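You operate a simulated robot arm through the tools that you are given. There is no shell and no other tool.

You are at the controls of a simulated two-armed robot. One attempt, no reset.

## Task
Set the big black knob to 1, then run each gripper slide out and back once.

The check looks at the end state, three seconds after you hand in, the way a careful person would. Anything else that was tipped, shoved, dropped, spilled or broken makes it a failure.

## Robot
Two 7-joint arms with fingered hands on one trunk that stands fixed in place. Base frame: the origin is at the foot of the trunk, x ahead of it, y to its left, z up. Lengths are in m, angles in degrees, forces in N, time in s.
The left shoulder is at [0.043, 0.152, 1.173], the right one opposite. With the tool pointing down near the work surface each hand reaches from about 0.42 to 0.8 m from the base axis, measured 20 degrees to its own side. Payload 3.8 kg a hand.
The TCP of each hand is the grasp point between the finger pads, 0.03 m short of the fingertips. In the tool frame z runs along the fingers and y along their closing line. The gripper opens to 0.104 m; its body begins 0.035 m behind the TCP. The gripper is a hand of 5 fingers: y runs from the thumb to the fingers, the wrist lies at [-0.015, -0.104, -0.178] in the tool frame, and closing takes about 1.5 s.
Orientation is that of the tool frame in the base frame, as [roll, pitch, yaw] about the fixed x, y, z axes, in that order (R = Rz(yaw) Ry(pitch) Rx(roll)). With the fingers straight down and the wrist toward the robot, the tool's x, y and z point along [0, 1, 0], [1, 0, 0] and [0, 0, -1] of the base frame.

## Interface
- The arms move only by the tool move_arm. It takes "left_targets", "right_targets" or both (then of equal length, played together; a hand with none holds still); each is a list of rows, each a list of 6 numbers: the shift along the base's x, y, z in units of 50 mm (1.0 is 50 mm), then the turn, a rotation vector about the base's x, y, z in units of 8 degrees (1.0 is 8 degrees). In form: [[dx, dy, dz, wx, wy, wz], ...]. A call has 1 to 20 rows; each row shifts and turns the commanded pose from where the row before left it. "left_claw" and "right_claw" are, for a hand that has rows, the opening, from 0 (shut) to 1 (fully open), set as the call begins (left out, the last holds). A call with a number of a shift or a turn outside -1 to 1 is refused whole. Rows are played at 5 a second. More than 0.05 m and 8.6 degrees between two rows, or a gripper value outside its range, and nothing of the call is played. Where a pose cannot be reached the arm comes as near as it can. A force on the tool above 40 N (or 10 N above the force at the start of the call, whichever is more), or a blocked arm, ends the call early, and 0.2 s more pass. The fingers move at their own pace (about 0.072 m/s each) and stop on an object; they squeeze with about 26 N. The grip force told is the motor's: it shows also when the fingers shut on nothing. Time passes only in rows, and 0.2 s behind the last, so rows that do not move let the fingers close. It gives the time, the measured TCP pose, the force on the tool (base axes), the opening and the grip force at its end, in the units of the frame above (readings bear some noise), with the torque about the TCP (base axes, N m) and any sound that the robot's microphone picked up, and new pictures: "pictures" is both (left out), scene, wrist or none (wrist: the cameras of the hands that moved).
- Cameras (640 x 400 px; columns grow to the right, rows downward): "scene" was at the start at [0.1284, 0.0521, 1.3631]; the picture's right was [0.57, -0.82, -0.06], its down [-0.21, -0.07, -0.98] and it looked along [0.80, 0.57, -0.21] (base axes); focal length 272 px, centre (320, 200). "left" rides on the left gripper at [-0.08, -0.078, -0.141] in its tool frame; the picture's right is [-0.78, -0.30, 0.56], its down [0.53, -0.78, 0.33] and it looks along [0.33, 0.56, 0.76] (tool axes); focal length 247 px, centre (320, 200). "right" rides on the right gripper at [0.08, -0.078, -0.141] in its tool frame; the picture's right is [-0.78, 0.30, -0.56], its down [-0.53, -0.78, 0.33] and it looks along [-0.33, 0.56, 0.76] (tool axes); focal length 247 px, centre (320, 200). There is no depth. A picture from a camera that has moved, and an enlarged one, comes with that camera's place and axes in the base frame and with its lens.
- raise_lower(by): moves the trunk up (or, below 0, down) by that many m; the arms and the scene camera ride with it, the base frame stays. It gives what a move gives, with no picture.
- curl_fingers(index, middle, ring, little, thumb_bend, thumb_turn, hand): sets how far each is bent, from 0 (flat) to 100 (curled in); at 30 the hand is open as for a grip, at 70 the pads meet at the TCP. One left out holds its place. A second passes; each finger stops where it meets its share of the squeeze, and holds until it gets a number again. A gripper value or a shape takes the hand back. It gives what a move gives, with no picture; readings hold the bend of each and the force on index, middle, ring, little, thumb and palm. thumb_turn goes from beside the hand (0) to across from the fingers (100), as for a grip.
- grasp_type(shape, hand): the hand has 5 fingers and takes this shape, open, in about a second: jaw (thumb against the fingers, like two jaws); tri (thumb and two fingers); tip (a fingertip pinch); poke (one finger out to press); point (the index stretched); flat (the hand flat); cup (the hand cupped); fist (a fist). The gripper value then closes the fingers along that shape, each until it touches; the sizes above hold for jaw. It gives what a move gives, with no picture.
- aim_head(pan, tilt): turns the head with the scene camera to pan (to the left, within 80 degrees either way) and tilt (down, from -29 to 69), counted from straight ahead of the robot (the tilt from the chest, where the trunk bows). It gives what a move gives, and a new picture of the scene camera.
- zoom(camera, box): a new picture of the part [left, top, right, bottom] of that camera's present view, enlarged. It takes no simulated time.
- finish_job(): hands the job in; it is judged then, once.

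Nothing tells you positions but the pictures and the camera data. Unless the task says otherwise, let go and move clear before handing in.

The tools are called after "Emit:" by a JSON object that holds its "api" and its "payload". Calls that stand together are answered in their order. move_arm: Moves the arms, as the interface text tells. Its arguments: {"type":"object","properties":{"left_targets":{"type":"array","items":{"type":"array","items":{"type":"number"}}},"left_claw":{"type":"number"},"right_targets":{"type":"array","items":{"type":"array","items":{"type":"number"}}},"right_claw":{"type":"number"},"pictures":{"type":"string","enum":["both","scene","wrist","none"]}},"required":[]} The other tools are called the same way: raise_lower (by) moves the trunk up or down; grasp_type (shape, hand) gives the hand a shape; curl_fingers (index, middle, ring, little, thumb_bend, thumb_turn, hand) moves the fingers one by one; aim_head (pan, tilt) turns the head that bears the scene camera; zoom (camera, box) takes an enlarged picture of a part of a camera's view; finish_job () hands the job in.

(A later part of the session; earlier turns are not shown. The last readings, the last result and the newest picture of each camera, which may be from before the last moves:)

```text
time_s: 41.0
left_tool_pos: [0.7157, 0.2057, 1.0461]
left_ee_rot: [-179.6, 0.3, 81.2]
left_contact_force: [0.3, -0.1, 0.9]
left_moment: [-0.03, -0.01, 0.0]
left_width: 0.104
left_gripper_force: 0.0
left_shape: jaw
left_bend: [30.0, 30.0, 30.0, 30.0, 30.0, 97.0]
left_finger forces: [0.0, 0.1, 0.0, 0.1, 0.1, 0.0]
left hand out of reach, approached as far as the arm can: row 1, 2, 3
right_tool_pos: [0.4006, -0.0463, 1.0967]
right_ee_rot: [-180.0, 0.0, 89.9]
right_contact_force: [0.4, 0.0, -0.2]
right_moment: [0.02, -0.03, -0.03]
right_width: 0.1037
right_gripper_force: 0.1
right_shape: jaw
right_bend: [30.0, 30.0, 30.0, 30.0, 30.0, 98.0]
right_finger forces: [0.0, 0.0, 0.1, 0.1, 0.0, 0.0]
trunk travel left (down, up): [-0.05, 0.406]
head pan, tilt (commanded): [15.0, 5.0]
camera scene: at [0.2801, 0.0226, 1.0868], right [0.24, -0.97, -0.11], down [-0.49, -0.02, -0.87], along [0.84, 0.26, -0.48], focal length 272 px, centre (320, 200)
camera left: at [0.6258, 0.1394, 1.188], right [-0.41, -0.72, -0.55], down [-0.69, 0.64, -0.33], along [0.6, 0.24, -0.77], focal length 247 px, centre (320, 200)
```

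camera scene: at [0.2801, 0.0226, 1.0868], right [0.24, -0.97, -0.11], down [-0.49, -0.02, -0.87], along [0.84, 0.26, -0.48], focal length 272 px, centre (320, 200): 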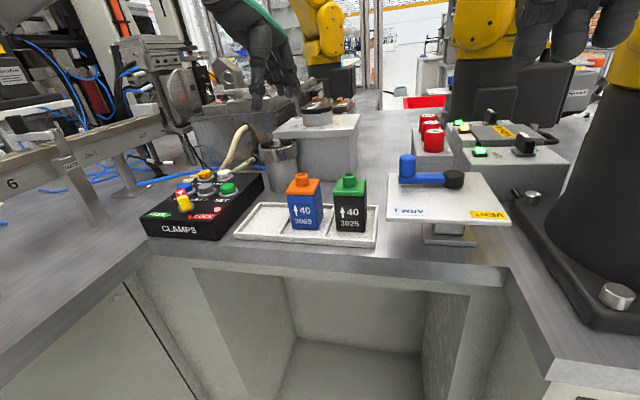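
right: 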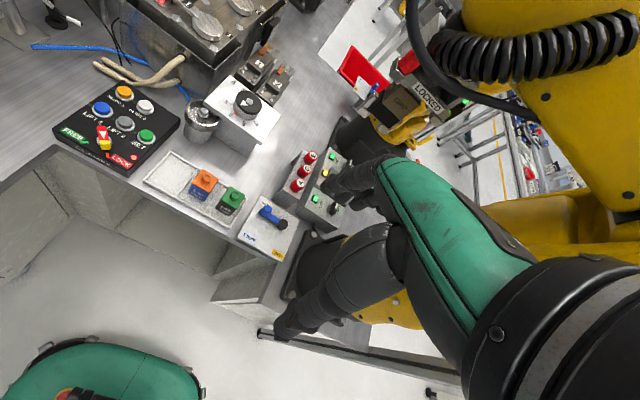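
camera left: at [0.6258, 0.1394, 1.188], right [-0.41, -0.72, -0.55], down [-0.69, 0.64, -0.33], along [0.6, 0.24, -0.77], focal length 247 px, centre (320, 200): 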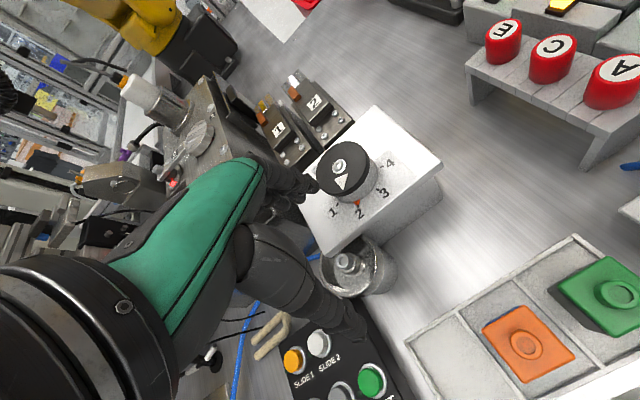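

The vertical grip is still short because the arm is limited toward the right, so I'll use the fingertip press-and-drag on the knob's top, which I know is reachable at trunk −0.1 m. I'll raise the trunk back, tilt the hand 30° and take the poke shape.

Emit:
{"api": "move_arm", "payload": {"left_targets": [[-0.5, 0, 0.5, 0, 0, 0]], "pictures": "none"}}

Emit:
{"api": "raise_lower", "payload": {"by": 0.1}}

Emit:
{"api": "move_arm", "payload": {"left_targets": [[0, -0.1, -0.2, 0, -0.9375, 0], [0, -0.1, -0.2, 0, -0.9375, 0], [0, -0.1, -0.2, 0, -0.9375, 0], [0, -0.1, -0.2, 0, -0.9375, 0]], "pictures": "none"}}

Emit:
{"api": "grasp_type", "payload": {"hand": "left", "shape": "poke"}}

Emit:
{"api": "aim_head", "payload": {"pan": 15, "tilt": 18}}

```text
time_s: 41.5
left_tool_pos: [0.6877, 0.206, 1.0736]
left_ee_rot: [-179.8, 0.3, 79.5]
left_contact_force: [0.1, -1.1, -0.5]
left_moment: [0.05, -0.02, -0.02]
left_width: 0.1038
left_gripper_force: 0.0
left_shape: jaw
left_bend: [30.0, 30.0, 30.0, 30.0, 30.0, 97.0]
left_finger forces: [0.0, 0.0, 0.1, 0.0, 0.0, 0.0]
right_tool_pos: [0.3991, -0.0473, 1.0992]
right_ee_rot: [179.8, 0.0, 90.0]
right_contact_force: [0.1, -0.1, -0.1]
right_moment: [-0.03, 0.0, 0.03]
right_width: 0.1037
right_gripper_force: 0.1
right_shape: jaw
right_bend: [30.0, 30.0, 30.0, 30.0, 30.0, 98.0]
right_finger forces: [0.1, 0.0, 0.0, 0.1, 0.1, 0.0]
trunk travel left (down, up): [-0.05, 0.406]
head pan, tilt (commanded): [15.0, 5.0]
```

```text
time_s: 42.8
left_tool_pos: [0.6431, 0.2076, 1.2505]
left_ee_rot: [173.9, -0.8, 79.8]
left_contact_force: [0.9, -0.3, 0.6]
left_moment: [0.04, 0.0, -0.01]
left_width: 0.104
left_gripper_force: 0.0
left_shape: jaw
left_bend: [30.0, 30.0, 30.0, 30.0, 30.0, 97.0]
left_finger forces: [0.0, 0.0, 0.0, 0.1, 0.0, 0.1]
right_tool_pos: [0.4013, -0.0465, 1.1969]
right_ee_rot: [-179.9, 0.0, 89.9]
right_contact_force: [0.6, 0.3, -0.3]
right_moment: [0.05, 0.03, -0.02]
right_width: 0.1037
right_gripper_force: 0.0
right_shape: jaw
right_bend: [30.0, 30.0, 30.0, 30.0, 30.0, 98.0]
right_finger forces: [0.1, 0.1, 0.1, 0.0, 0.1, 0.0]
trunk travel left (down, up): [-0.15, 0.306]
head pan, tilt (commanded): [15.0, 5.0]
```

```text
time_s: 43.8
left_tool_pos: [0.6448, 0.1822, 1.2115]
left_ee_rot: [144.3, -6.0, 81.2]
left_contact_force: [0.3, 0.0, 0.3]
left_moment: [0.0, 0.0, 0.02]
left_width: 0.1039
left_gripper_force: 0.1
left_shape: jaw
left_bend: [30.0, 30.0, 30.0, 30.0, 30.0, 97.0]
left_finger forces: [0.0, 0.1, 0.0, 0.1, 0.1, 0.0]
right_tool_pos: [0.4027, -0.0509, 1.1966]
right_ee_rot: [-179.9, -0.2, 89.9]
right_contact_force: [0.7, 0.3, -0.3]
right_moment: [-0.02, -0.01, 0.01]
right_width: 0.1041
right_gripper_force: 0.1
right_shape: jaw
right_bend: [30.0, 30.0, 30.0, 30.0, 30.0, 98.0]
right_finger forces: [0.0, 0.0, 0.0, 0.1, 0.0, 0.1]
trunk travel left (down, up): [-0.15, 0.306]
head pan, tilt (commanded): [15.0, 5.0]
```

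```text
time_s: 44.7
left_tool_pos: [0.644, 0.1825, 1.2121]
left_ee_rot: [144.4, -6.0, 81.4]
left_contact_force: [1.0, 0.3, -0.6]
left_moment: [0.02, -0.03, 0.0]
left_width: 0.0
left_gripper_force: 0.1
left_shape: poke
left_bend: [70.0, 70.0, 99.0, 99.0, 100.0, 100.0]
left_finger forces: [0.0, 0.1, 0.1, 0.0, 0.1, 0.0]
right_tool_pos: [0.4028, -0.0499, 1.1963]
right_ee_rot: [-179.9, -0.2, 90.0]
right_contact_force: [-0.9, -0.3, 0.9]
right_moment: [0.01, -0.01, 0.02]
right_width: 0.1039
right_gripper_force: 0.2
right_shape: jaw
right_bend: [30.0, 30.0, 30.0, 30.0, 30.0, 98.0]
right_finger forces: [0.0, 0.1, 0.0, 0.0, 0.0, 0.1]
trunk travel left (down, up): [-0.15, 0.306]
head pan, tilt (commanded): [15.0, 5.0]
```

```text
time_s: 45.4
left_tool_pos: [0.6449, 0.1833, 1.2103]
left_ee_rot: [144.3, -6.0, 81.5]
left_contact_force: [-0.6, -0.1, -0.5]
left_moment: [0.0, 0.0, -0.02]
left_width: 0.0
left_gripper_force: 0.0
left_shape: poke
left_bend: [70.0, 70.0, 99.0, 99.0, 100.0, 100.0]
left_finger forces: [0.0, 0.1, 0.0, 0.0, 0.1, 0.1]
right_tool_pos: [0.4029, -0.0508, 1.1959]
right_ee_rot: [-179.9, -0.2, 90.0]
right_contact_force: [0.5, 0.6, -0.1]
right_moment: [0.04, 0.0, 0.04]
right_width: 0.1039
right_gripper_force: 0.0
right_shape: jaw
right_bend: [30.0, 30.0, 30.0, 30.0, 30.0, 98.0]
right_finger forces: [0.0, 0.0, 0.0, 0.0, 0.1, 0.0]
trunk travel left (down, up): [-0.15, 0.306]
head pan, tilt (commanded): [15.0, 18.0]
camera scene: at [0.2011, 0.0188, 1.217], right [0.25, -0.97, -0.07], down [-0.52, -0.08, -0.85], along [0.82, 0.25, -0.52], focal length 272 px, centre (320, 200)
```

scene: 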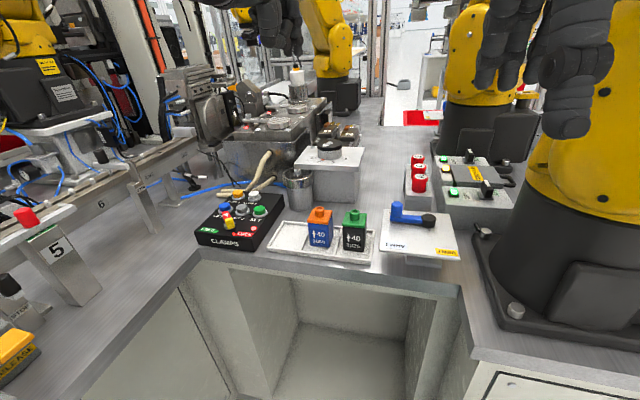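

The hand is in the poke shape. I'll carry it above the near part of the knob (TCP about [0.753, 0.161, 1.10]) while easing the tilt to about 26°.

Emit:
{"api": "move_arm", "payload": {"left_targets": [[0.54, -0.11, -0.55, 0, 0.3125, 0], [0.54, -0.11, -0.55, 0, 0.3125, 0], [0.54, -0.11, -0.55, 0, 0.3125, 0], [0.54, -0.11, -0.55, 0, 0.3125, 0]], "pictures": "both"}}

Emit:
{"api": "zoom", "payload": {"camera": "scene", "box": [240, 50, 400, 200]}}

Emit:
{"api": "zoom", "payload": {"camera": "left", "box": [220, 140, 500, 380]}}

```text
time_s: 46.4
left_tool_pos: [0.7518, 0.1658, 1.1012]
left_ee_rot: [154.2, -4.2, 80.7]
left_contact_force: [-0.3, -0.3, -0.3]
left_moment: [0.01, 0.01, -0.03]
left_width: 0.0
left_gripper_force: 0.0
left_shape: poke
left_bend: [70.0, 70.0, 99.0, 99.0, 100.0, 100.0]
left_finger forces: [0.0, 0.0, 0.1, 0.0, 0.0, 0.0]
right_tool_pos: [0.403, -0.0457, 1.1967]
right_ee_rot: [-179.8, 0.0, 90.0]
right_contact_force: [0.8, -0.5, -0.1]
right_moment: [0.01, 0.0, 0.01]
right_width: 0.1038
right_gripper_force: 0.1
right_shape: jaw
right_bend: [30.0, 30.0, 30.0, 30.0, 30.0, 98.0]
right_finger forces: [0.0, 0.1, 0.1, 0.1, 0.1, 0.1]
trunk travel left (down, up): [-0.15, 0.306]
head pan, tilt (commanded): [15.0, 18.0]
camera scene: at [0.2011, 0.0237, 1.2167], right [0.25, -0.97, -0.06], down [-0.52, -0.08, -0.85], along [0.81, 0.25, -0.52], focal length 272 px, centre (320, 200)
camera left: at [0.6072, 0.1017, 1.1875], right [-0.14, -0.71, -0.69], down [-0.45, 0.66, -0.6], along [0.88, 0.23, -0.42], focal length 247 px, centre (320, 200)
```

scene: 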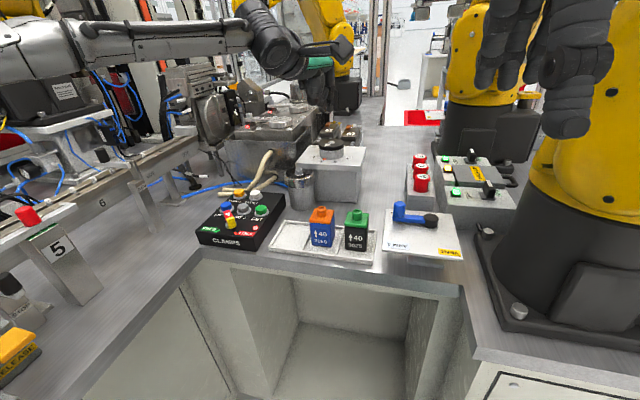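
left: 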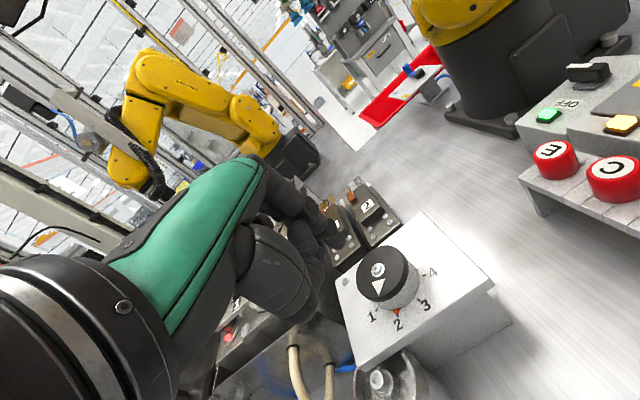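

```text
2.67 times, centred on (320, 125) of scene
camera zoom: at [0.2011, 0.0237, 1.2167], right [0.25, -0.97, -0.06], down [-0.52, -0.08, -0.85], along [0.81, 0.25, -0.52], focal length 724 px, centre (320, 400)
```

zoom: 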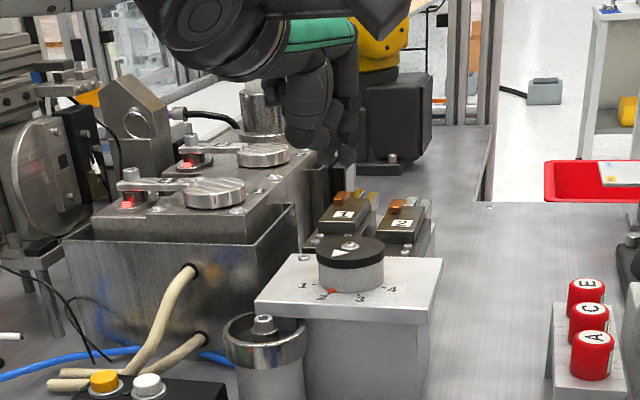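

```text
1.67 times, centred on (360, 260) of left
camera zoom: at [0.6072, 0.1017, 1.1875], right [-0.14, -0.71, -0.69], down [-0.45, 0.66, -0.6], along [0.88, 0.23, -0.42], focal length 412 px, centre (253, 100)
```

zoom: 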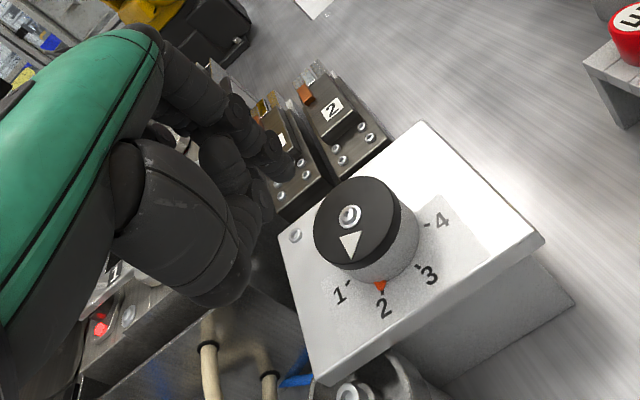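

I'll zoom tighter on the fingertip from both cameras to get its exact place before lowering.

Emit:
{"api": "zoom", "payload": {"camera": "scene", "box": [295, 65, 355, 155]}}

Emit:
{"api": "zoom", "payload": {"camera": "left", "box": [260, 170, 400, 330]}}

Emit:
{"api": "zoom", "payload": {"camera": "right", "box": [60, 0, 300, 160]}}

```text
4.44 times, centred on (325, 110) of scene
camera zoom: at [0.2011, 0.0237, 1.2167], right [0.25, -0.97, -0.06], down [-0.52, -0.08, -0.85], along [0.81, 0.25, -0.52], focal length 1207 px, centre (298, 600)
```

zoom: 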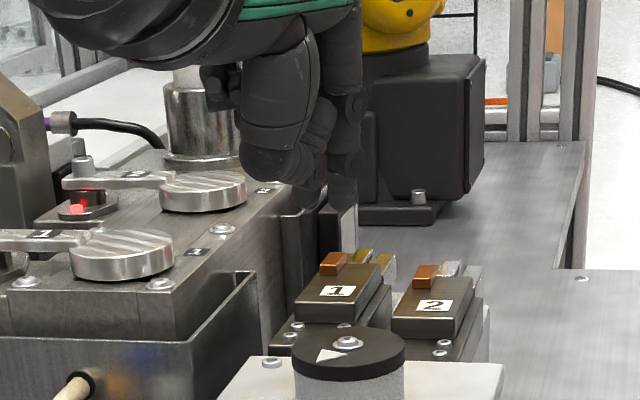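

```text
2.50 times, centred on (330, 250) of left
camera zoom: at [0.6072, 0.1017, 1.1875], right [-0.14, -0.71, -0.69], down [-0.45, 0.66, -0.6], along [0.88, 0.23, -0.42], focal length 617 px, centre (295, 75)
```

zoom: 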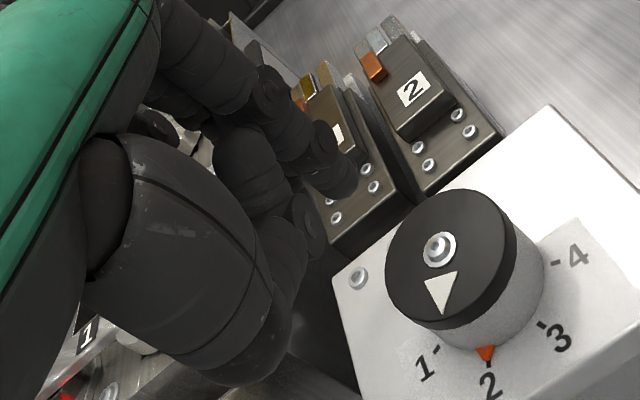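

```text
2.50 times, centred on (180, 80) of right
camera zoom: at [0.325, 0.0344, 1.3389], right [0.3, -0.78, 0.56], down [-0.78, -0.54, -0.33], along [0.55, -0.33, -0.76], focal length 617 px, centre (670, 500)
```

zoom: 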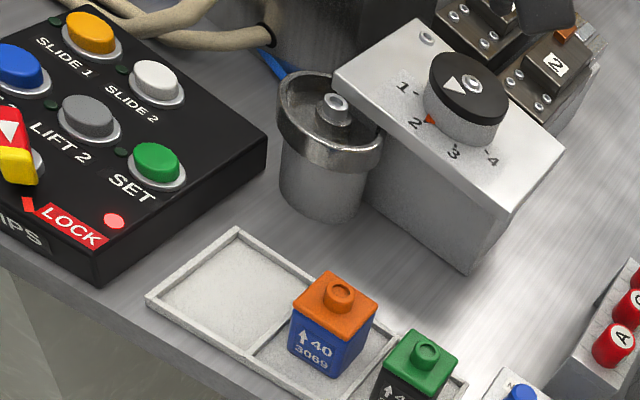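

The index tip is near [0.749, 0.156, 1.082], and it's the lowest part of the hand. I'll move it forward 17 mm over the near part of the knob top and lower it to just above the surface.

Emit:
{"api": "move_arm", "payload": {"left_targets": [[0.175, -0.01, -0.5, 0, 0, 0], [0.175, -0.01, -0.5, 0, 0, 0], [0, 0, 0, 0, 0, 0]], "pictures": "both"}}

Emit:
{"api": "zoom", "payload": {"camera": "scene", "box": [290, 100, 370, 180]}}

Emit:
{"api": "zoom", "payload": {"camera": "left", "box": [260, 170, 400, 330]}}

Emit:
{"api": "zoom", "payload": {"camera": "right", "box": [180, 0, 300, 80]}}

```text
time_s: 47.2
left_tool_pos: [0.7661, 0.1637, 1.0527]
left_ee_rot: [153.8, -4.4, 80.7]
left_contact_force: [-0.3, -1.0, -0.7]
left_moment: [0.01, 0.02, 0.02]
left_width: 0.0
left_gripper_force: 0.1
left_shape: poke
left_bend: [70.0, 70.0, 99.0, 99.0, 100.0, 100.0]
left_finger forces: [0.1, 0.0, 0.0, 0.0, 0.0, 0.0]
right_tool_pos: [0.3992, -0.0458, 1.1983]
right_ee_rot: [-179.9, 0.0, 90.0]
right_contact_force: [-0.4, 0.8, 1.3]
right_moment: [-0.02, -0.03, -0.01]
right_width: 0.1039
right_gripper_force: 0.1
right_shape: jaw
right_bend: [30.0, 30.0, 30.0, 30.0, 30.0, 98.0]
right_finger forces: [0.0, 0.1, 0.1, 0.0, 0.0, 0.0]
trunk travel left (down, up): [-0.15, 0.306]
head pan, tilt (commanded): [15.0, 18.0]
camera scene: at [0.1981, 0.0232, 1.2175], right [0.25, -0.97, -0.06], down [-0.52, -0.08, -0.85], along [0.82, 0.25, -0.52], focal length 272 px, centre (320, 200)
camera left: at [0.6212, 0.0992, 1.1391], right [-0.14, -0.71, -0.69], down [-0.45, 0.66, -0.6], along [0.88, 0.23, -0.42], focal length 247 px, centre (320, 200)
```

scene: 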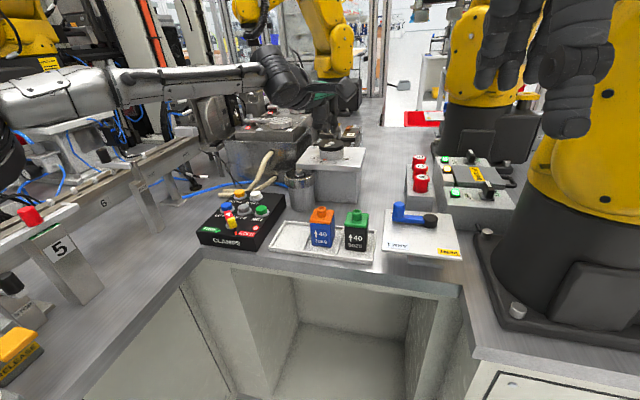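
left: 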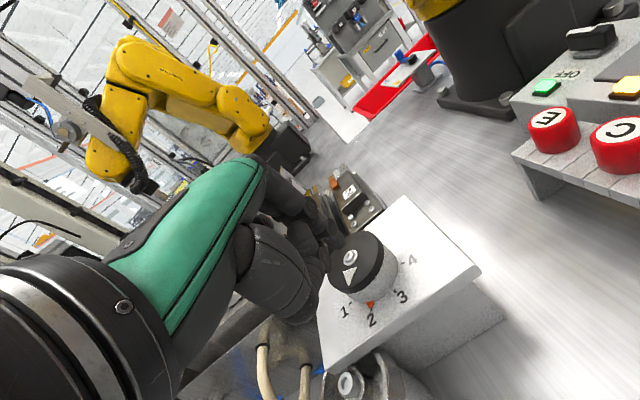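

```text
5.00 times, centred on (330, 140) of scene
camera zoom: at [0.1981, 0.0232, 1.2175], right [0.25, -0.97, -0.06], down [-0.52, -0.08, -0.85], along [0.82, 0.25, -0.52], focal length 1358 px, centre (270, 500)
```

zoom: 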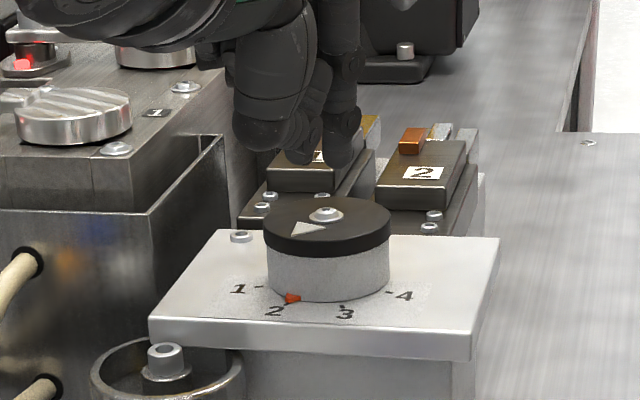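

```text
2.50 times, centred on (330, 250) of left
camera zoom: at [0.6212, 0.0992, 1.1391], right [-0.14, -0.71, -0.69], down [-0.45, 0.66, -0.6], along [0.88, 0.23, -0.42], focal length 617 px, centre (295, 75)
```

zoom: 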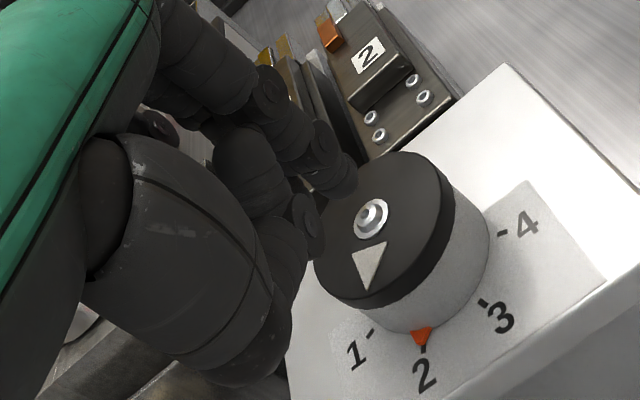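

```text
5.00 times, centred on (240, 40) of right
camera zoom: at [0.3217, 0.0337, 1.3402], right [0.3, -0.78, 0.56], down [-0.78, -0.53, -0.33], along [0.56, -0.33, -0.76], focal length 1235 px, centre (720, 1000)
```

zoom: 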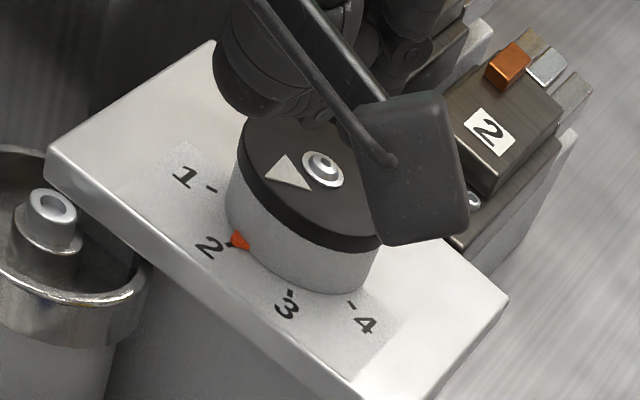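

The tip is at about [0.764, 0.154, 1.032], hovering over the knob's near-right edge. I'll nudge it 3 mm inward and lower in small steps, watching the contact force.

Emit:
{"api": "move_arm", "payload": {"left_targets": [[0.06, 0.03, -0.25, 0, 0, 0], [0, 0, -0.22, 0, 0, 0], [0, 0, 0, 0, 0, 0]], "pictures": "none"}}

Emit:
{"api": "move_arm", "payload": {"left_targets": [[0, 0, -0.06, 0, 0, 0], [0, 0, -0.06, 0, 0, 0]], "pictures": "none"}}

```text
time_s: 48.0
left_tool_pos: [0.7712, 0.1663, 1.0282]
left_ee_rot: [154.1, -4.2, 80.7]
left_contact_force: [-0.1, 0.3, 0.0]
left_moment: [-0.02, 0.0, 0.0]
left_width: 0.0
left_gripper_force: 0.0
left_shape: poke
left_bend: [70.0, 70.0, 99.0, 99.0, 100.0, 100.0]
left_finger forces: [0.0, 0.1, 0.0, 0.1, 0.1, 0.0]
right_tool_pos: [0.3996, -0.0466, 1.1972]
right_ee_rot: [-180.0, 0.0, 90.0]
right_contact_force: [0.1, 0.0, -0.4]
right_moment: [0.0, -0.01, -0.01]
right_width: 0.1038
right_gripper_force: 0.0
right_shape: jaw
right_bend: [30.0, 30.0, 30.0, 30.0, 30.0, 98.0]
right_finger forces: [0.0, 0.0, 0.0, 0.0, 0.0, 0.0]
trunk travel left (down, up): [-0.15, 0.306]
head pan, tilt (commanded): [15.0, 18.0]
```

```text
time_s: 48.6
left_tool_pos: [0.7704, 0.1666, 1.0237]
left_ee_rot: [154.0, -4.2, 80.6]
left_contact_force: [0.0, 1.0, 4.5]
left_moment: [0.05, -0.08, 0.02]
left_width: 0.0
left_gripper_force: 0.1
left_shape: poke
left_bend: [70.0, 70.0, 99.0, 99.0, 100.0, 100.0]
left_finger forces: [0.0, 4.1, 0.0, 0.0, 0.0, 0.0]
right_tool_pos: [0.3999, -0.0461, 1.1982]
right_ee_rot: [-180.0, 0.0, 89.9]
right_contact_force: [0.7, 0.0, 0.1]
right_moment: [0.02, 0.03, 0.0]
right_width: 0.1037
right_gripper_force: 0.1
right_shape: jaw
right_bend: [30.0, 30.0, 30.0, 30.0, 30.0, 98.0]
right_finger forces: [0.1, 0.1, 0.0, 0.1, 0.0, 0.1]
trunk travel left (down, up): [-0.15, 0.306]
head pan, tilt (commanded): [15.0, 18.0]
```

First contact, 4.5 N, but the reading says the middle finger touched, apparently close to the knob's centre bolt. Let me look before pressing any harder.

Emit:
{"api": "zoom", "payload": {"camera": "scene", "box": [290, 100, 370, 180]}}

Emit:
{"api": "zoom", "payload": {"camera": "left", "box": [260, 170, 400, 330]}}

Emit:
{"api": "zoom", "payload": {"camera": "right", "box": [180, 0, 300, 80]}}

```text
5.00 times, centred on (330, 140) of scene
camera zoom: at [0.1981, 0.0234, 1.2176], right [0.25, -0.97, -0.06], down [-0.52, -0.08, -0.85], along [0.82, 0.25, -0.52], focal length 1358 px, centre (270, 500)
```

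zoom: 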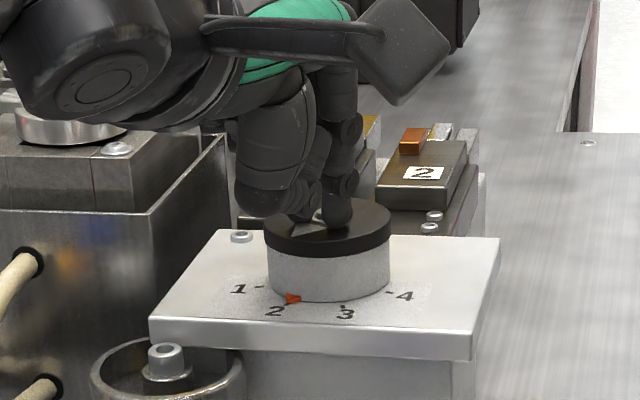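

```text
2.50 times, centred on (330, 250) of left
camera zoom: at [0.6249, 0.102, 1.1099], right [-0.14, -0.71, -0.69], down [-0.45, 0.66, -0.6], along [0.88, 0.23, -0.41], focal length 617 px, centre (295, 75)
```

zoom: 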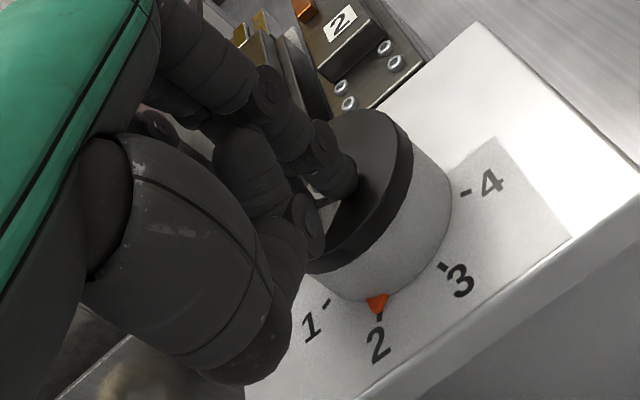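

```text
5.00 times, centred on (240, 40) of right
camera zoom: at [0.3217, 0.0339, 1.3402], right [0.3, -0.78, 0.56], down [-0.78, -0.53, -0.33], along [0.56, -0.33, -0.76], focal length 1235 px, centre (720, 1000)
```

zoom: 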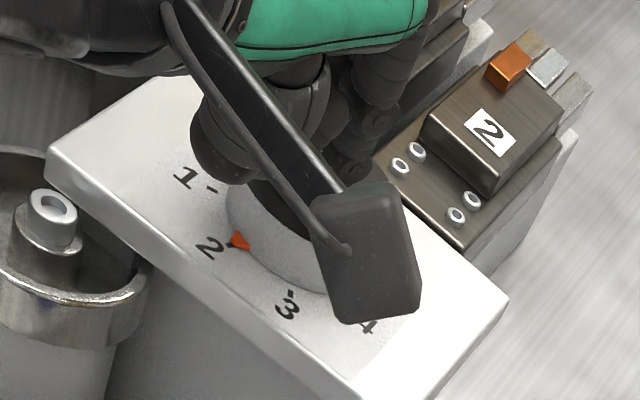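

Index and middle fingertips straddle the centre bolt, so there's too little lever arm here. I'll lift slightly, shift the hand so the middle fingertip lands on the near rim, and press there.

Emit:
{"api": "move_arm", "payload": {"left_targets": [[0, 0, 0.16, 0, 0, 0], [-0.42, -0.42, 0, 0, 0, 0], [0, 0, -0.08, 0, 0, 0], [0, 0, 0, 0, 0, 0]], "pictures": "none"}}

Emit:
{"api": "zoom", "payload": {"camera": "scene", "box": [290, 100, 370, 180]}}

Emit:
{"api": "zoom", "payload": {"camera": "left", "box": [260, 170, 400, 330]}}

```text
time_s: 49.6
left_tool_pos: [0.749, 0.1457, 1.0257]
left_ee_rot: [154.1, -4.3, 80.6]
left_contact_force: [-0.2, 0.1, -0.7]
left_moment: [0.03, 0.01, -0.01]
left_width: 0.0
left_gripper_force: 0.1
left_shape: poke
left_bend: [70.0, 70.0, 99.0, 99.0, 100.0, 100.0]
left_finger forces: [0.1, 0.0, 0.0, 0.1, 0.0, 0.0]
right_tool_pos: [0.4005, -0.046, 1.1972]
right_ee_rot: [-180.0, 0.0, 90.0]
right_contact_force: [-0.2, -0.3, 0.1]
right_moment: [0.01, -0.01, -0.01]
right_width: 0.1038
right_gripper_force: 0.1
right_shape: jaw
right_bend: [30.0, 30.0, 30.0, 30.0, 30.0, 98.0]
right_finger forces: [0.0, 0.0, 0.0, 0.1, 0.0, 0.0]
trunk travel left (down, up): [-0.15, 0.306]
head pan, tilt (commanded): [15.0, 18.0]
```

```text
5.00 times, centred on (330, 140) of scene
camera zoom: at [0.199, 0.0234, 1.2172], right [0.25, -0.97, -0.06], down [-0.52, -0.08, -0.85], along [0.82, 0.25, -0.52], focal length 1358 px, centre (270, 500)
```

zoom: 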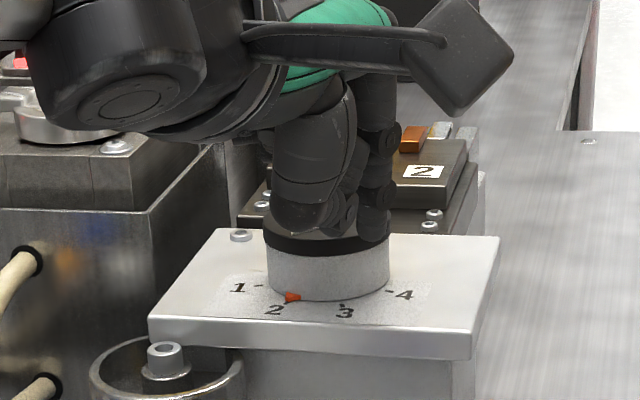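

```text
2.50 times, centred on (330, 250) of left
camera zoom: at [0.6044, 0.0812, 1.112], right [-0.14, -0.71, -0.69], down [-0.45, 0.66, -0.6], along [0.88, 0.23, -0.42], focal length 617 px, centre (295, 75)
```

zoom: 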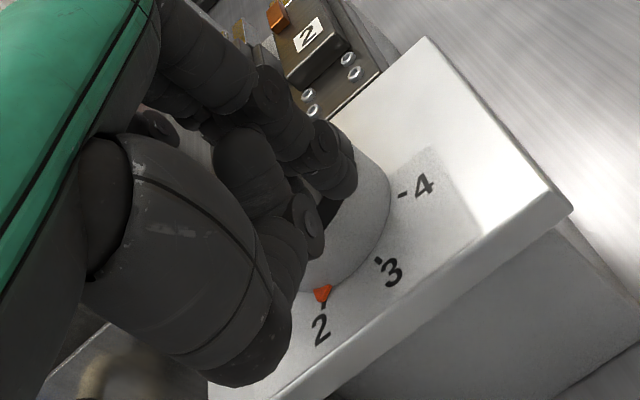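

The index is now just off the right-front rim and the middle fingertip sits over the near part of the top. I'll press down in 2 mm steps and watch the force.

Emit:
{"api": "move_arm", "payload": {"left_targets": [[0, 0, -0.04, 0, 0, 0], [0, 0, -0.04, 0, 0, 0]], "pictures": "none"}}

Emit:
{"api": "move_arm", "payload": {"left_targets": [[0, 0, -0.04, 0, 0, 0], [0, 0, -0.04, 0, 0, 0]], "pictures": "none"}}

```text
time_s: 50.2
left_tool_pos: [0.7493, 0.1451, 1.0234]
left_ee_rot: [153.9, -4.3, 80.7]
left_contact_force: [0.1, 1.0, 4.9]
left_moment: [0.14, -0.09, 0.0]
left_width: 0.0003
left_gripper_force: 0.0
left_shape: poke
left_bend: [70.0, 70.0, 99.0, 99.0, 100.0, 100.0]
left_finger forces: [0.0, 5.1, 0.0, 0.1, 0.1, 0.1]
right_tool_pos: [0.3995, -0.0466, 1.198]
right_ee_rot: [179.9, 0.0, 90.0]
right_contact_force: [0.0, 0.6, 0.0]
right_moment: [0.01, 0.02, 0.03]
right_width: 0.1037
right_gripper_force: 0.1
right_shape: jaw
right_bend: [30.0, 30.0, 30.0, 30.0, 30.0, 98.0]
right_finger forces: [0.0, 0.0, 0.0, 0.0, 0.1, 0.0]
trunk travel left (down, up): [-0.15, 0.306]
head pan, tilt (commanded): [15.0, 18.0]
```

```text
time_s: 50.8
left_tool_pos: [0.7479, 0.1452, 1.0233]
left_ee_rot: [153.7, -4.4, 80.6]
left_contact_force: [1.2, 2.1, 15.7]
left_moment: [0.2, -0.26, 0.02]
left_width: 0.0
left_gripper_force: 0.1
left_shape: poke
left_bend: [70.0, 70.0, 99.0, 99.0, 100.0, 100.0]
left_finger forces: [0.0, 15.4, 0.0, 0.0, 0.0, 0.0]
right_tool_pos: [0.3977, -0.0466, 1.1988]
right_ee_rot: [179.9, 0.0, 90.0]
right_contact_force: [0.0, 0.1, -0.3]
right_moment: [0.01, 0.0, 0.01]
right_width: 0.1035
right_gripper_force: 0.1
right_shape: jaw
right_bend: [30.0, 30.0, 30.0, 30.0, 30.0, 98.0]
right_finger forces: [0.0, 0.1, 0.0, 0.1, 0.0, 0.0]
trunk travel left (down, up): [-0.15, 0.306]
head pan, tilt (commanded): [15.0, 18.0]
```

Good: 15.7 N through the middle fingertip, at about radius 27 mm on the near-right of the knob top. Now I'll press a little more and drag leftward along the arc.

Emit:
{"api": "move_arm", "payload": {"left_targets": [[0, 0, -0.06, 0, 0, 0], [-0.02, 0.084, 0, 0, 0, 0], [-0.02, 0.084, 0, 0, 0, 0], [0, 0.084, 0, 0, 0, 0], [0, 0.084, 0, 0, 0, 0], [0.02, 0.084, 0, 0, 0, 0], [0.02, 0.084, 0, 0, 0, 0]], "pictures": "none"}}

Emit:
{"api": "zoom", "payload": {"camera": "scene", "box": [290, 100, 370, 180]}}

Emit:
{"api": "zoom", "payload": {"camera": "left", "box": [260, 170, 400, 330]}}

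```text
time_s: 52.4
left_tool_pos: [0.7487, 0.1709, 1.0149]
left_ee_rot: [154.1, -4.2, 80.6]
left_contact_force: [-5.1, -1.1, 0.1]
left_moment: [0.0, 0.09, 0.0]
left_width: 0.0
left_gripper_force: 0.1
left_shape: poke
left_bend: [70.0, 70.0, 99.0, 99.0, 100.0, 100.0]
left_finger forces: [2.7, 1.8, 0.0, 0.0, 0.0, 0.0]
right_tool_pos: [0.3991, -0.0459, 1.1969]
right_ee_rot: [-180.0, -0.1, 89.9]
right_contact_force: [-0.1, -0.1, 0.4]
right_moment: [0.0, -0.02, 0.0]
right_width: 0.1038
right_gripper_force: 0.0
right_shape: jaw
right_bend: [30.0, 30.0, 30.0, 30.0, 30.0, 98.0]
right_finger forces: [0.1, 0.0, 0.1, 0.0, 0.0, 0.0]
trunk travel left (down, up): [-0.15, 0.306]
head pan, tilt (commanded): [15.0, 18.0]
```

```text
5.00 times, centred on (330, 140) of scene
camera zoom: at [0.198, 0.0233, 1.2174], right [0.25, -0.97, -0.06], down [-0.52, -0.08, -0.85], along [0.82, 0.25, -0.52], focal length 1358 px, centre (270, 500)
```

zoom: 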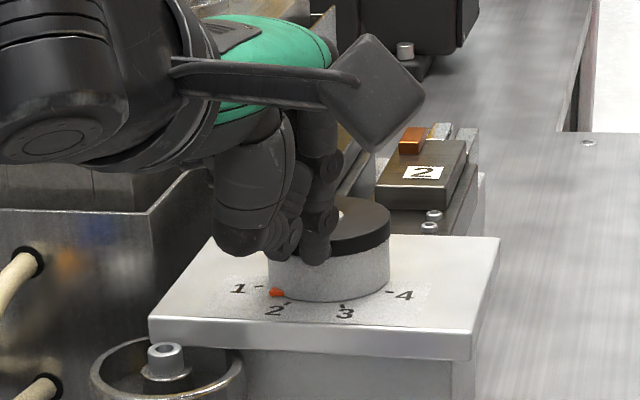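

```text
2.50 times, centred on (330, 250) of left
camera zoom: at [0.6039, 0.1057, 1.1014], right [-0.14, -0.71, -0.69], down [-0.45, 0.66, -0.6], along [0.88, 0.23, -0.42], focal length 617 px, centre (295, 75)
```

zoom: 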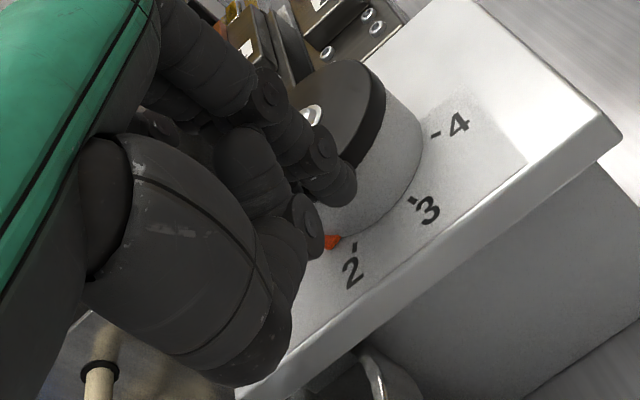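

It works: the red pointer moved from 2 partway toward 1 before the finger slipped off the rim. I'll back off and lift to see where the knob stays.

Emit:
{"api": "move_arm", "payload": {"left_targets": [[-0.2, 0, 0, 0, 0, 0], [0, 0, 0.4, 0, 0, 0], [-0.3, -0.3, 0.5, 0, 0, 0], [0, 0, 0, 0, 0, 0]], "pictures": "none"}}

Emit:
{"api": "zoom", "payload": {"camera": "scene", "box": [290, 100, 370, 180]}}

Emit:
{"api": "zoom", "payload": {"camera": "left", "box": [260, 170, 420, 330]}}

Emit:
{"api": "zoom", "payload": {"camera": "right", "box": [180, 0, 300, 80]}}

```text
time_s: 53.4
left_tool_pos: [0.7262, 0.1556, 1.0609]
left_ee_rot: [154.2, -4.2, 80.6]
left_contact_force: [0.4, -0.7, -0.6]
left_moment: [-0.03, 0.0, -0.01]
left_width: 0.0
left_gripper_force: 0.0
left_shape: poke
left_bend: [70.0, 70.0, 99.0, 99.0, 100.0, 100.0]
left_finger forces: [0.1, 0.0, 0.1, 0.0, 0.1, 0.1]
right_tool_pos: [0.3999, -0.0461, 1.1963]
right_ee_rot: [-179.9, 0.0, 90.1]
right_contact_force: [-0.3, -0.1, -0.1]
right_moment: [0.0, 0.04, 0.01]
right_width: 0.1039
right_gripper_force: 0.0
right_shape: jaw
right_bend: [30.0, 30.0, 30.0, 30.0, 30.0, 98.0]
right_finger forces: [0.1, 0.0, 0.0, 0.0, 0.1, 0.1]
trunk travel left (down, up): [-0.15, 0.306]
head pan, tilt (commanded): [15.0, 18.0]
```

```text
5.00 times, centred on (330, 140) of scene
camera zoom: at [0.1994, 0.0238, 1.2171], right [0.25, -0.97, -0.06], down [-0.52, -0.08, -0.85], along [0.82, 0.25, -0.52], focal length 1358 px, centre (270, 500)
```

zoom: 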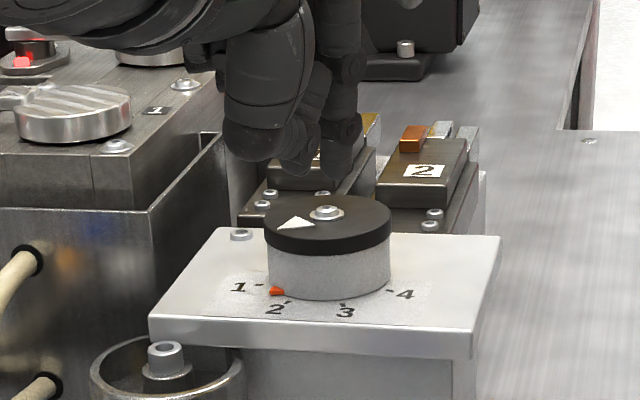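

```text
2.50 times, centred on (340, 250) of left
camera zoom: at [0.5808, 0.0906, 1.1474], right [-0.14, -0.71, -0.69], down [-0.45, 0.66, -0.6], along [0.88, 0.23, -0.42], focal length 617 px, centre (270, 75)
```

zoom: 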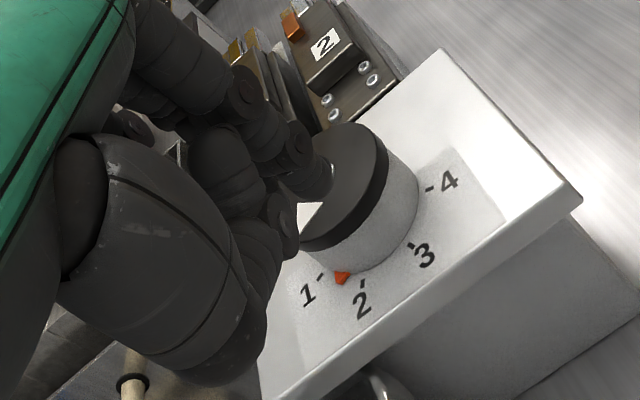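

```text
5.00 times, centred on (240, 40) of right
camera zoom: at [0.3232, 0.0344, 1.3396], right [0.3, -0.78, 0.56], down [-0.78, -0.54, -0.33], along [0.56, -0.33, -0.76], focal length 1235 px, centre (720, 1000)
```

zoom: 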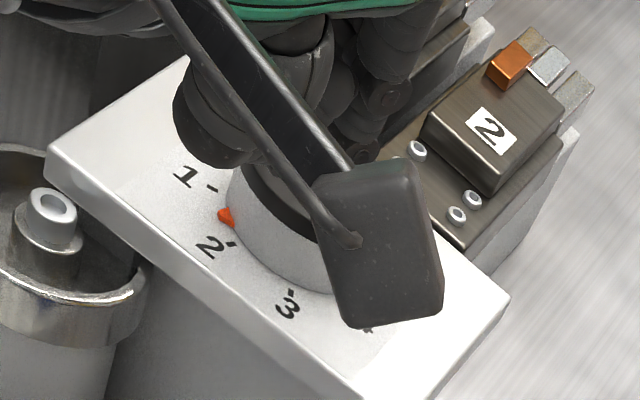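

The knob stays put about halfway between 1 and 2, pointer near 136°, with tick 1 at about 116°. I'll repeat with a slightly smaller radius so the finger doesn't slip off, dragging in small checked increments.

Emit:
{"api": "move_arm", "payload": {"left_targets": [[0.52, -0.16, -0.2, 0, 0, 0], [0, 0, -0.46, 0, 0, 0], [0, 0, -0.1, 0, 0, 0], [0, 0, 0, 0, 0, 0]], "pictures": "none"}}

Emit:
{"api": "move_arm", "payload": {"left_targets": [[0, 0, -0.05, 0, 0, 0], [0, 0, -0.05, 0, 0, 0]], "pictures": "none"}}

```text
time_s: 54.4
left_tool_pos: [0.7502, 0.1482, 1.0225]
left_ee_rot: [154.0, -4.2, 80.7]
left_contact_force: [0.8, 1.4, 4.9]
left_moment: [0.06, -0.1, 0.05]
left_width: 0.0
left_gripper_force: 0.1
left_shape: poke
left_bend: [70.0, 70.0, 99.0, 99.0, 100.0, 100.0]
left_finger forces: [0.0, 5.1, 0.0, 0.1, 0.1, 0.0]
right_tool_pos: [0.3993, -0.0455, 1.1991]
right_ee_rot: [179.9, 0.0, 90.0]
right_contact_force: [-0.1, -0.1, -0.4]
right_moment: [-0.02, 0.01, -0.02]
right_width: 0.1038
right_gripper_force: 0.0
right_shape: jaw
right_bend: [30.0, 30.0, 30.0, 30.0, 30.0, 98.0]
right_finger forces: [0.0, 0.0, 0.1, 0.0, 0.0, 0.0]
trunk travel left (down, up): [-0.15, 0.306]
head pan, tilt (commanded): [15.0, 18.0]
```

```text
time_s: 55.0
left_tool_pos: [0.7488, 0.1479, 1.0226]
left_ee_rot: [153.5, -4.3, 80.8]
left_contact_force: [1.4, 3.0, 19.6]
left_moment: [0.21, -0.34, 0.0]
left_width: 0.0
left_gripper_force: 0.0
left_shape: poke
left_bend: [70.0, 70.0, 99.0, 99.0, 100.0, 100.0]
left_finger forces: [0.0, 19.3, 0.0, 0.0, 0.0, 0.0]
right_tool_pos: [0.3966, -0.0466, 1.2]
right_ee_rot: [179.8, 0.0, 90.0]
right_contact_force: [0.2, 0.2, 0.1]
right_moment: [0.01, -0.02, 0.04]
right_width: 0.1035
right_gripper_force: 0.1
right_shape: jaw
right_bend: [30.0, 30.0, 30.0, 30.0, 30.0, 98.0]
right_finger forces: [0.1, 0.0, 0.1, 0.0, 0.1, 0.0]
trunk travel left (down, up): [-0.15, 0.306]
head pan, tilt (commanded): [15.0, 18.0]
```

19.6 N on the near-right rim. Now a first partial drag of about 10 mm to the left.

Emit:
{"api": "move_arm", "payload": {"left_targets": [[0, 0.07, 0, 0, 0, 0], [0, 0.07, 0, 0, 0, 0], [0, 0.06, 0, 0, 0, 0]], "pictures": "none"}}

Emit:
{"api": "zoom", "payload": {"camera": "scene", "box": [300, 120, 360, 180]}}

Emit:
{"api": "zoom", "payload": {"camera": "right", "box": [180, 0, 300, 80]}}

```text
time_s: 55.8
left_tool_pos: [0.7488, 0.1554, 1.0225]
left_ee_rot: [153.6, -4.3, 80.7]
left_contact_force: [0.4, -1.9, 24.1]
left_moment: [0.16, -0.4, -0.03]
left_width: 0.0
left_gripper_force: 0.2
left_shape: poke
left_bend: [70.0, 70.0, 99.0, 99.0, 100.0, 100.0]
left_finger forces: [0.0, 24.2, 0.1, 0.0, 0.0, 0.0]
right_tool_pos: [0.396, -0.0479, 1.1994]
right_ee_rot: [179.7, -0.1, 89.9]
right_contact_force: [0.4, 0.9, 0.6]
right_moment: [0.02, -0.01, 0.01]
right_width: 0.1035
right_gripper_force: 0.0
right_shape: jaw
right_bend: [30.0, 30.0, 30.0, 30.0, 30.0, 98.0]
right_finger forces: [0.0, 0.0, 0.0, 0.0, 0.0, 0.0]
trunk travel left (down, up): [-0.15, 0.306]
head pan, tilt (commanded): [15.0, 18.0]
```

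```text
6.67 times, centred on (330, 150) of scene
camera zoom: at [0.1952, 0.0224, 1.2181], right [0.25, -0.97, -0.06], down [-0.52, -0.08, -0.85], along [0.82, 0.25, -0.52], focal length 1810 px, centre (253, 533)
```

zoom: 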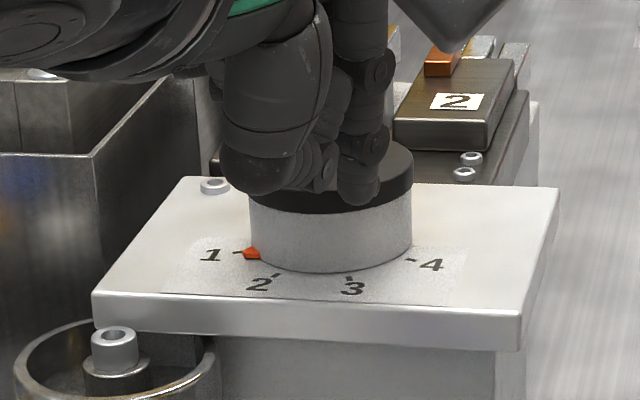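

```text
5.00 times, centred on (240, 40) of right
camera zoom: at [0.3184, 0.0328, 1.3411], right [0.29, -0.78, 0.56], down [-0.78, -0.53, -0.34], along [0.56, -0.33, -0.76], focal length 1235 px, centre (720, 1000)
```

zoom: 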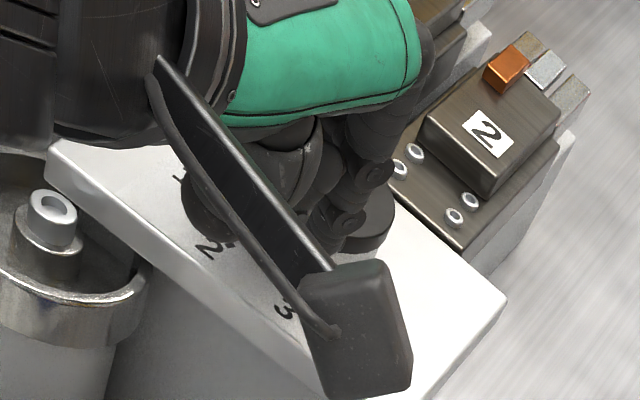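

The pointer is now nearly at the tick of 1. A further 2 mm of drag, then another look.

Emit:
{"api": "move_arm", "payload": {"left_targets": [[0, 0.04, 0, 0, 0, 0], [0, 0, 0, 0, 0, 0]], "pictures": "none"}}

Emit:
{"api": "zoom", "payload": {"camera": "scene", "box": [300, 130, 345, 180]}}

```text
time_s: 56.4
left_tool_pos: [0.7464, 0.1579, 1.0215]
left_ee_rot: [153.7, -4.4, 80.7]
left_contact_force: [0.7, -1.4, 23.1]
left_moment: [0.11, -0.4, -0.04]
left_width: 0.0
left_gripper_force: 0.1
left_shape: poke
left_bend: [70.0, 70.0, 99.0, 99.0, 100.0, 100.0]
left_finger forces: [0.1, 22.9, 0.0, 0.1, 0.0, 0.0]
right_tool_pos: [0.3968, -0.0463, 1.1983]
right_ee_rot: [179.9, -0.1, 90.0]
right_contact_force: [0.0, -0.1, 0.1]
right_moment: [0.0, -0.02, -0.01]
right_width: 0.1041
right_gripper_force: 0.1
right_shape: jaw
right_bend: [30.0, 30.0, 30.0, 30.0, 30.0, 98.0]
right_finger forces: [0.0, 0.1, 0.0, 0.0, 0.1, 0.1]
trunk travel left (down, up): [-0.15, 0.306]
head pan, tilt (commanded): [15.0, 18.0]
```

```text
8.00 times, centred on (322, 155) of scene
camera zoom: at [0.1954, 0.0223, 1.218], right [0.25, -0.97, -0.06], down [-0.52, -0.08, -0.85], along [0.82, 0.25, -0.52], focal length 2173 px, centre (300, 560)
```

zoom: 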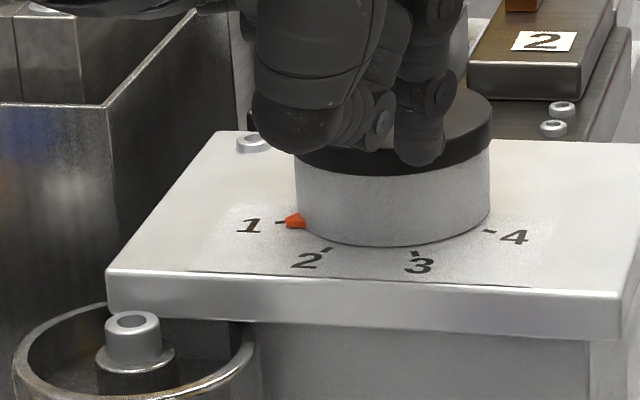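

The red pointer now seems lined up with the tick of 1. I'll lift straight up, back the hand away, and verify from unobstructed views.

Emit:
{"api": "move_arm", "payload": {"left_targets": [[0, 0, 0.2, 0, 0, 0], [0, 0, 0.6, 0, 0, 0], [-0.4, 0, 0.6, 0, 0, 0], [-0.5, 0.3, 0.5, 0, 0, 0], [-0.5, 0.3, 0.4, 0, 0, 0]], "pictures": "wrist"}}

Emit:
{"api": "zoom", "payload": {"camera": "scene", "box": [300, 120, 360, 180]}}

Emit:
{"api": "zoom", "payload": {"camera": "right", "box": [180, 0, 300, 80]}}

Emit:
{"api": "zoom", "payload": {"camera": "left", "box": [320, 160, 500, 320]}}

```text
time_s: 57.6
left_tool_pos: [0.6782, 0.189, 1.1322]
left_ee_rot: [154.2, -4.1, 80.5]
left_contact_force: [-0.2, 0.0, 0.7]
left_moment: [0.0, -0.02, -0.04]
left_width: 0.0001
left_gripper_force: 0.1
left_shape: poke
left_bend: [70.0, 70.0, 99.0, 99.0, 100.0, 100.0]
left_finger forces: [0.0, 0.1, 0.0, 0.0, 0.1, 0.1]
right_tool_pos: [0.3996, -0.0459, 1.1978]
right_ee_rot: [179.9, 0.0, 90.0]
right_contact_force: [-0.2, 0.7, 0.4]
right_moment: [-0.02, -0.05, 0.01]
right_width: 0.1039
right_gripper_force: 0.0
right_shape: jaw
right_bend: [30.0, 30.0, 30.0, 30.0, 30.0, 98.0]
right_finger forces: [0.0, 0.0, 0.0, 0.1, 0.0, 0.1]
trunk travel left (down, up): [-0.15, 0.306]
head pan, tilt (commanded): [15.0, 18.0]
camera left: at [0.5338, 0.125, 1.2193], right [-0.14, -0.71, -0.69], down [-0.45, 0.66, -0.6], along [0.88, 0.23, -0.42], focal length 247 px, centre (320, 200)
```

left: 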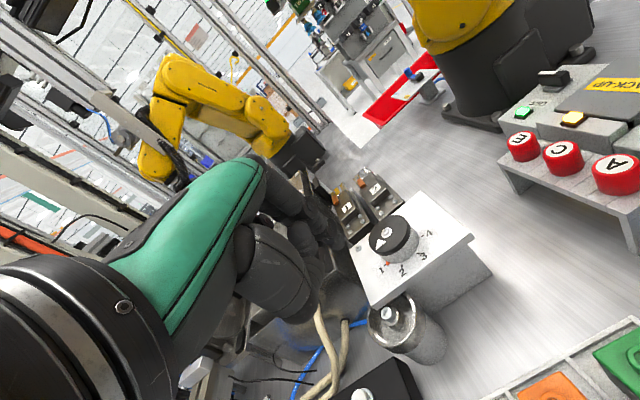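

```text
6.67 times, centred on (330, 150) of scene
camera zoom: at [0.1976, 0.0238, 1.2175], right [0.25, -0.97, -0.06], down [-0.52, -0.08, -0.85], along [0.82, 0.25, -0.52], focal length 1810 px, centre (253, 533)
```

zoom: 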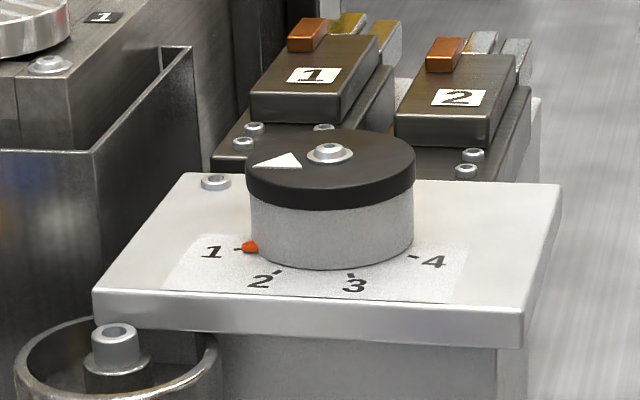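

```text
5.00 times, centred on (240, 40) of right
camera zoom: at [0.321, 0.0344, 1.3403], right [0.3, -0.78, 0.56], down [-0.78, -0.54, -0.33], along [0.56, -0.33, -0.76], focal length 1235 px, centre (720, 1000)
```

zoom: 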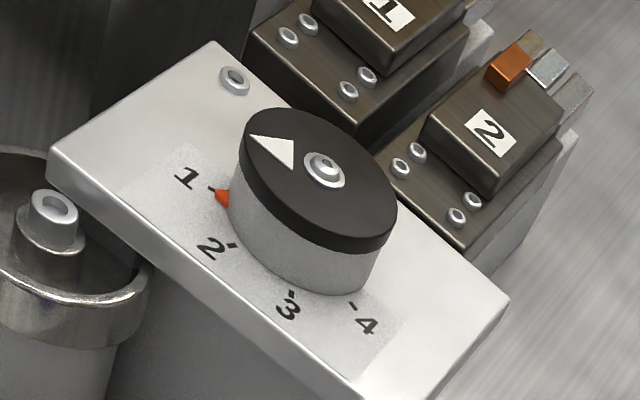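

```text
2.50 times, centred on (410, 240) of left
camera zoom: at [0.5338, 0.125, 1.2193], right [-0.14, -0.71, -0.69], down [-0.45, 0.66, -0.6], along [0.88, 0.23, -0.42], focal length 617 px, centre (95, 100)
```

zoom: 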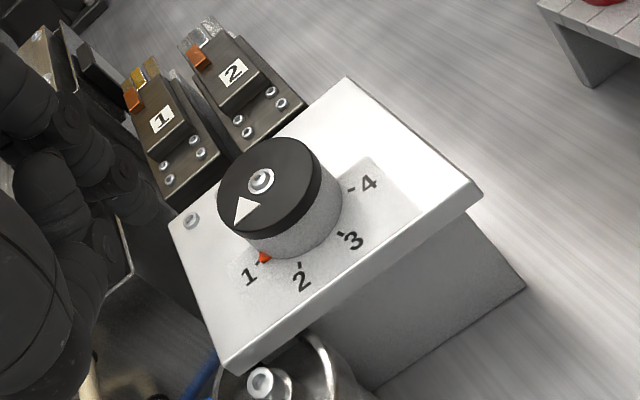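

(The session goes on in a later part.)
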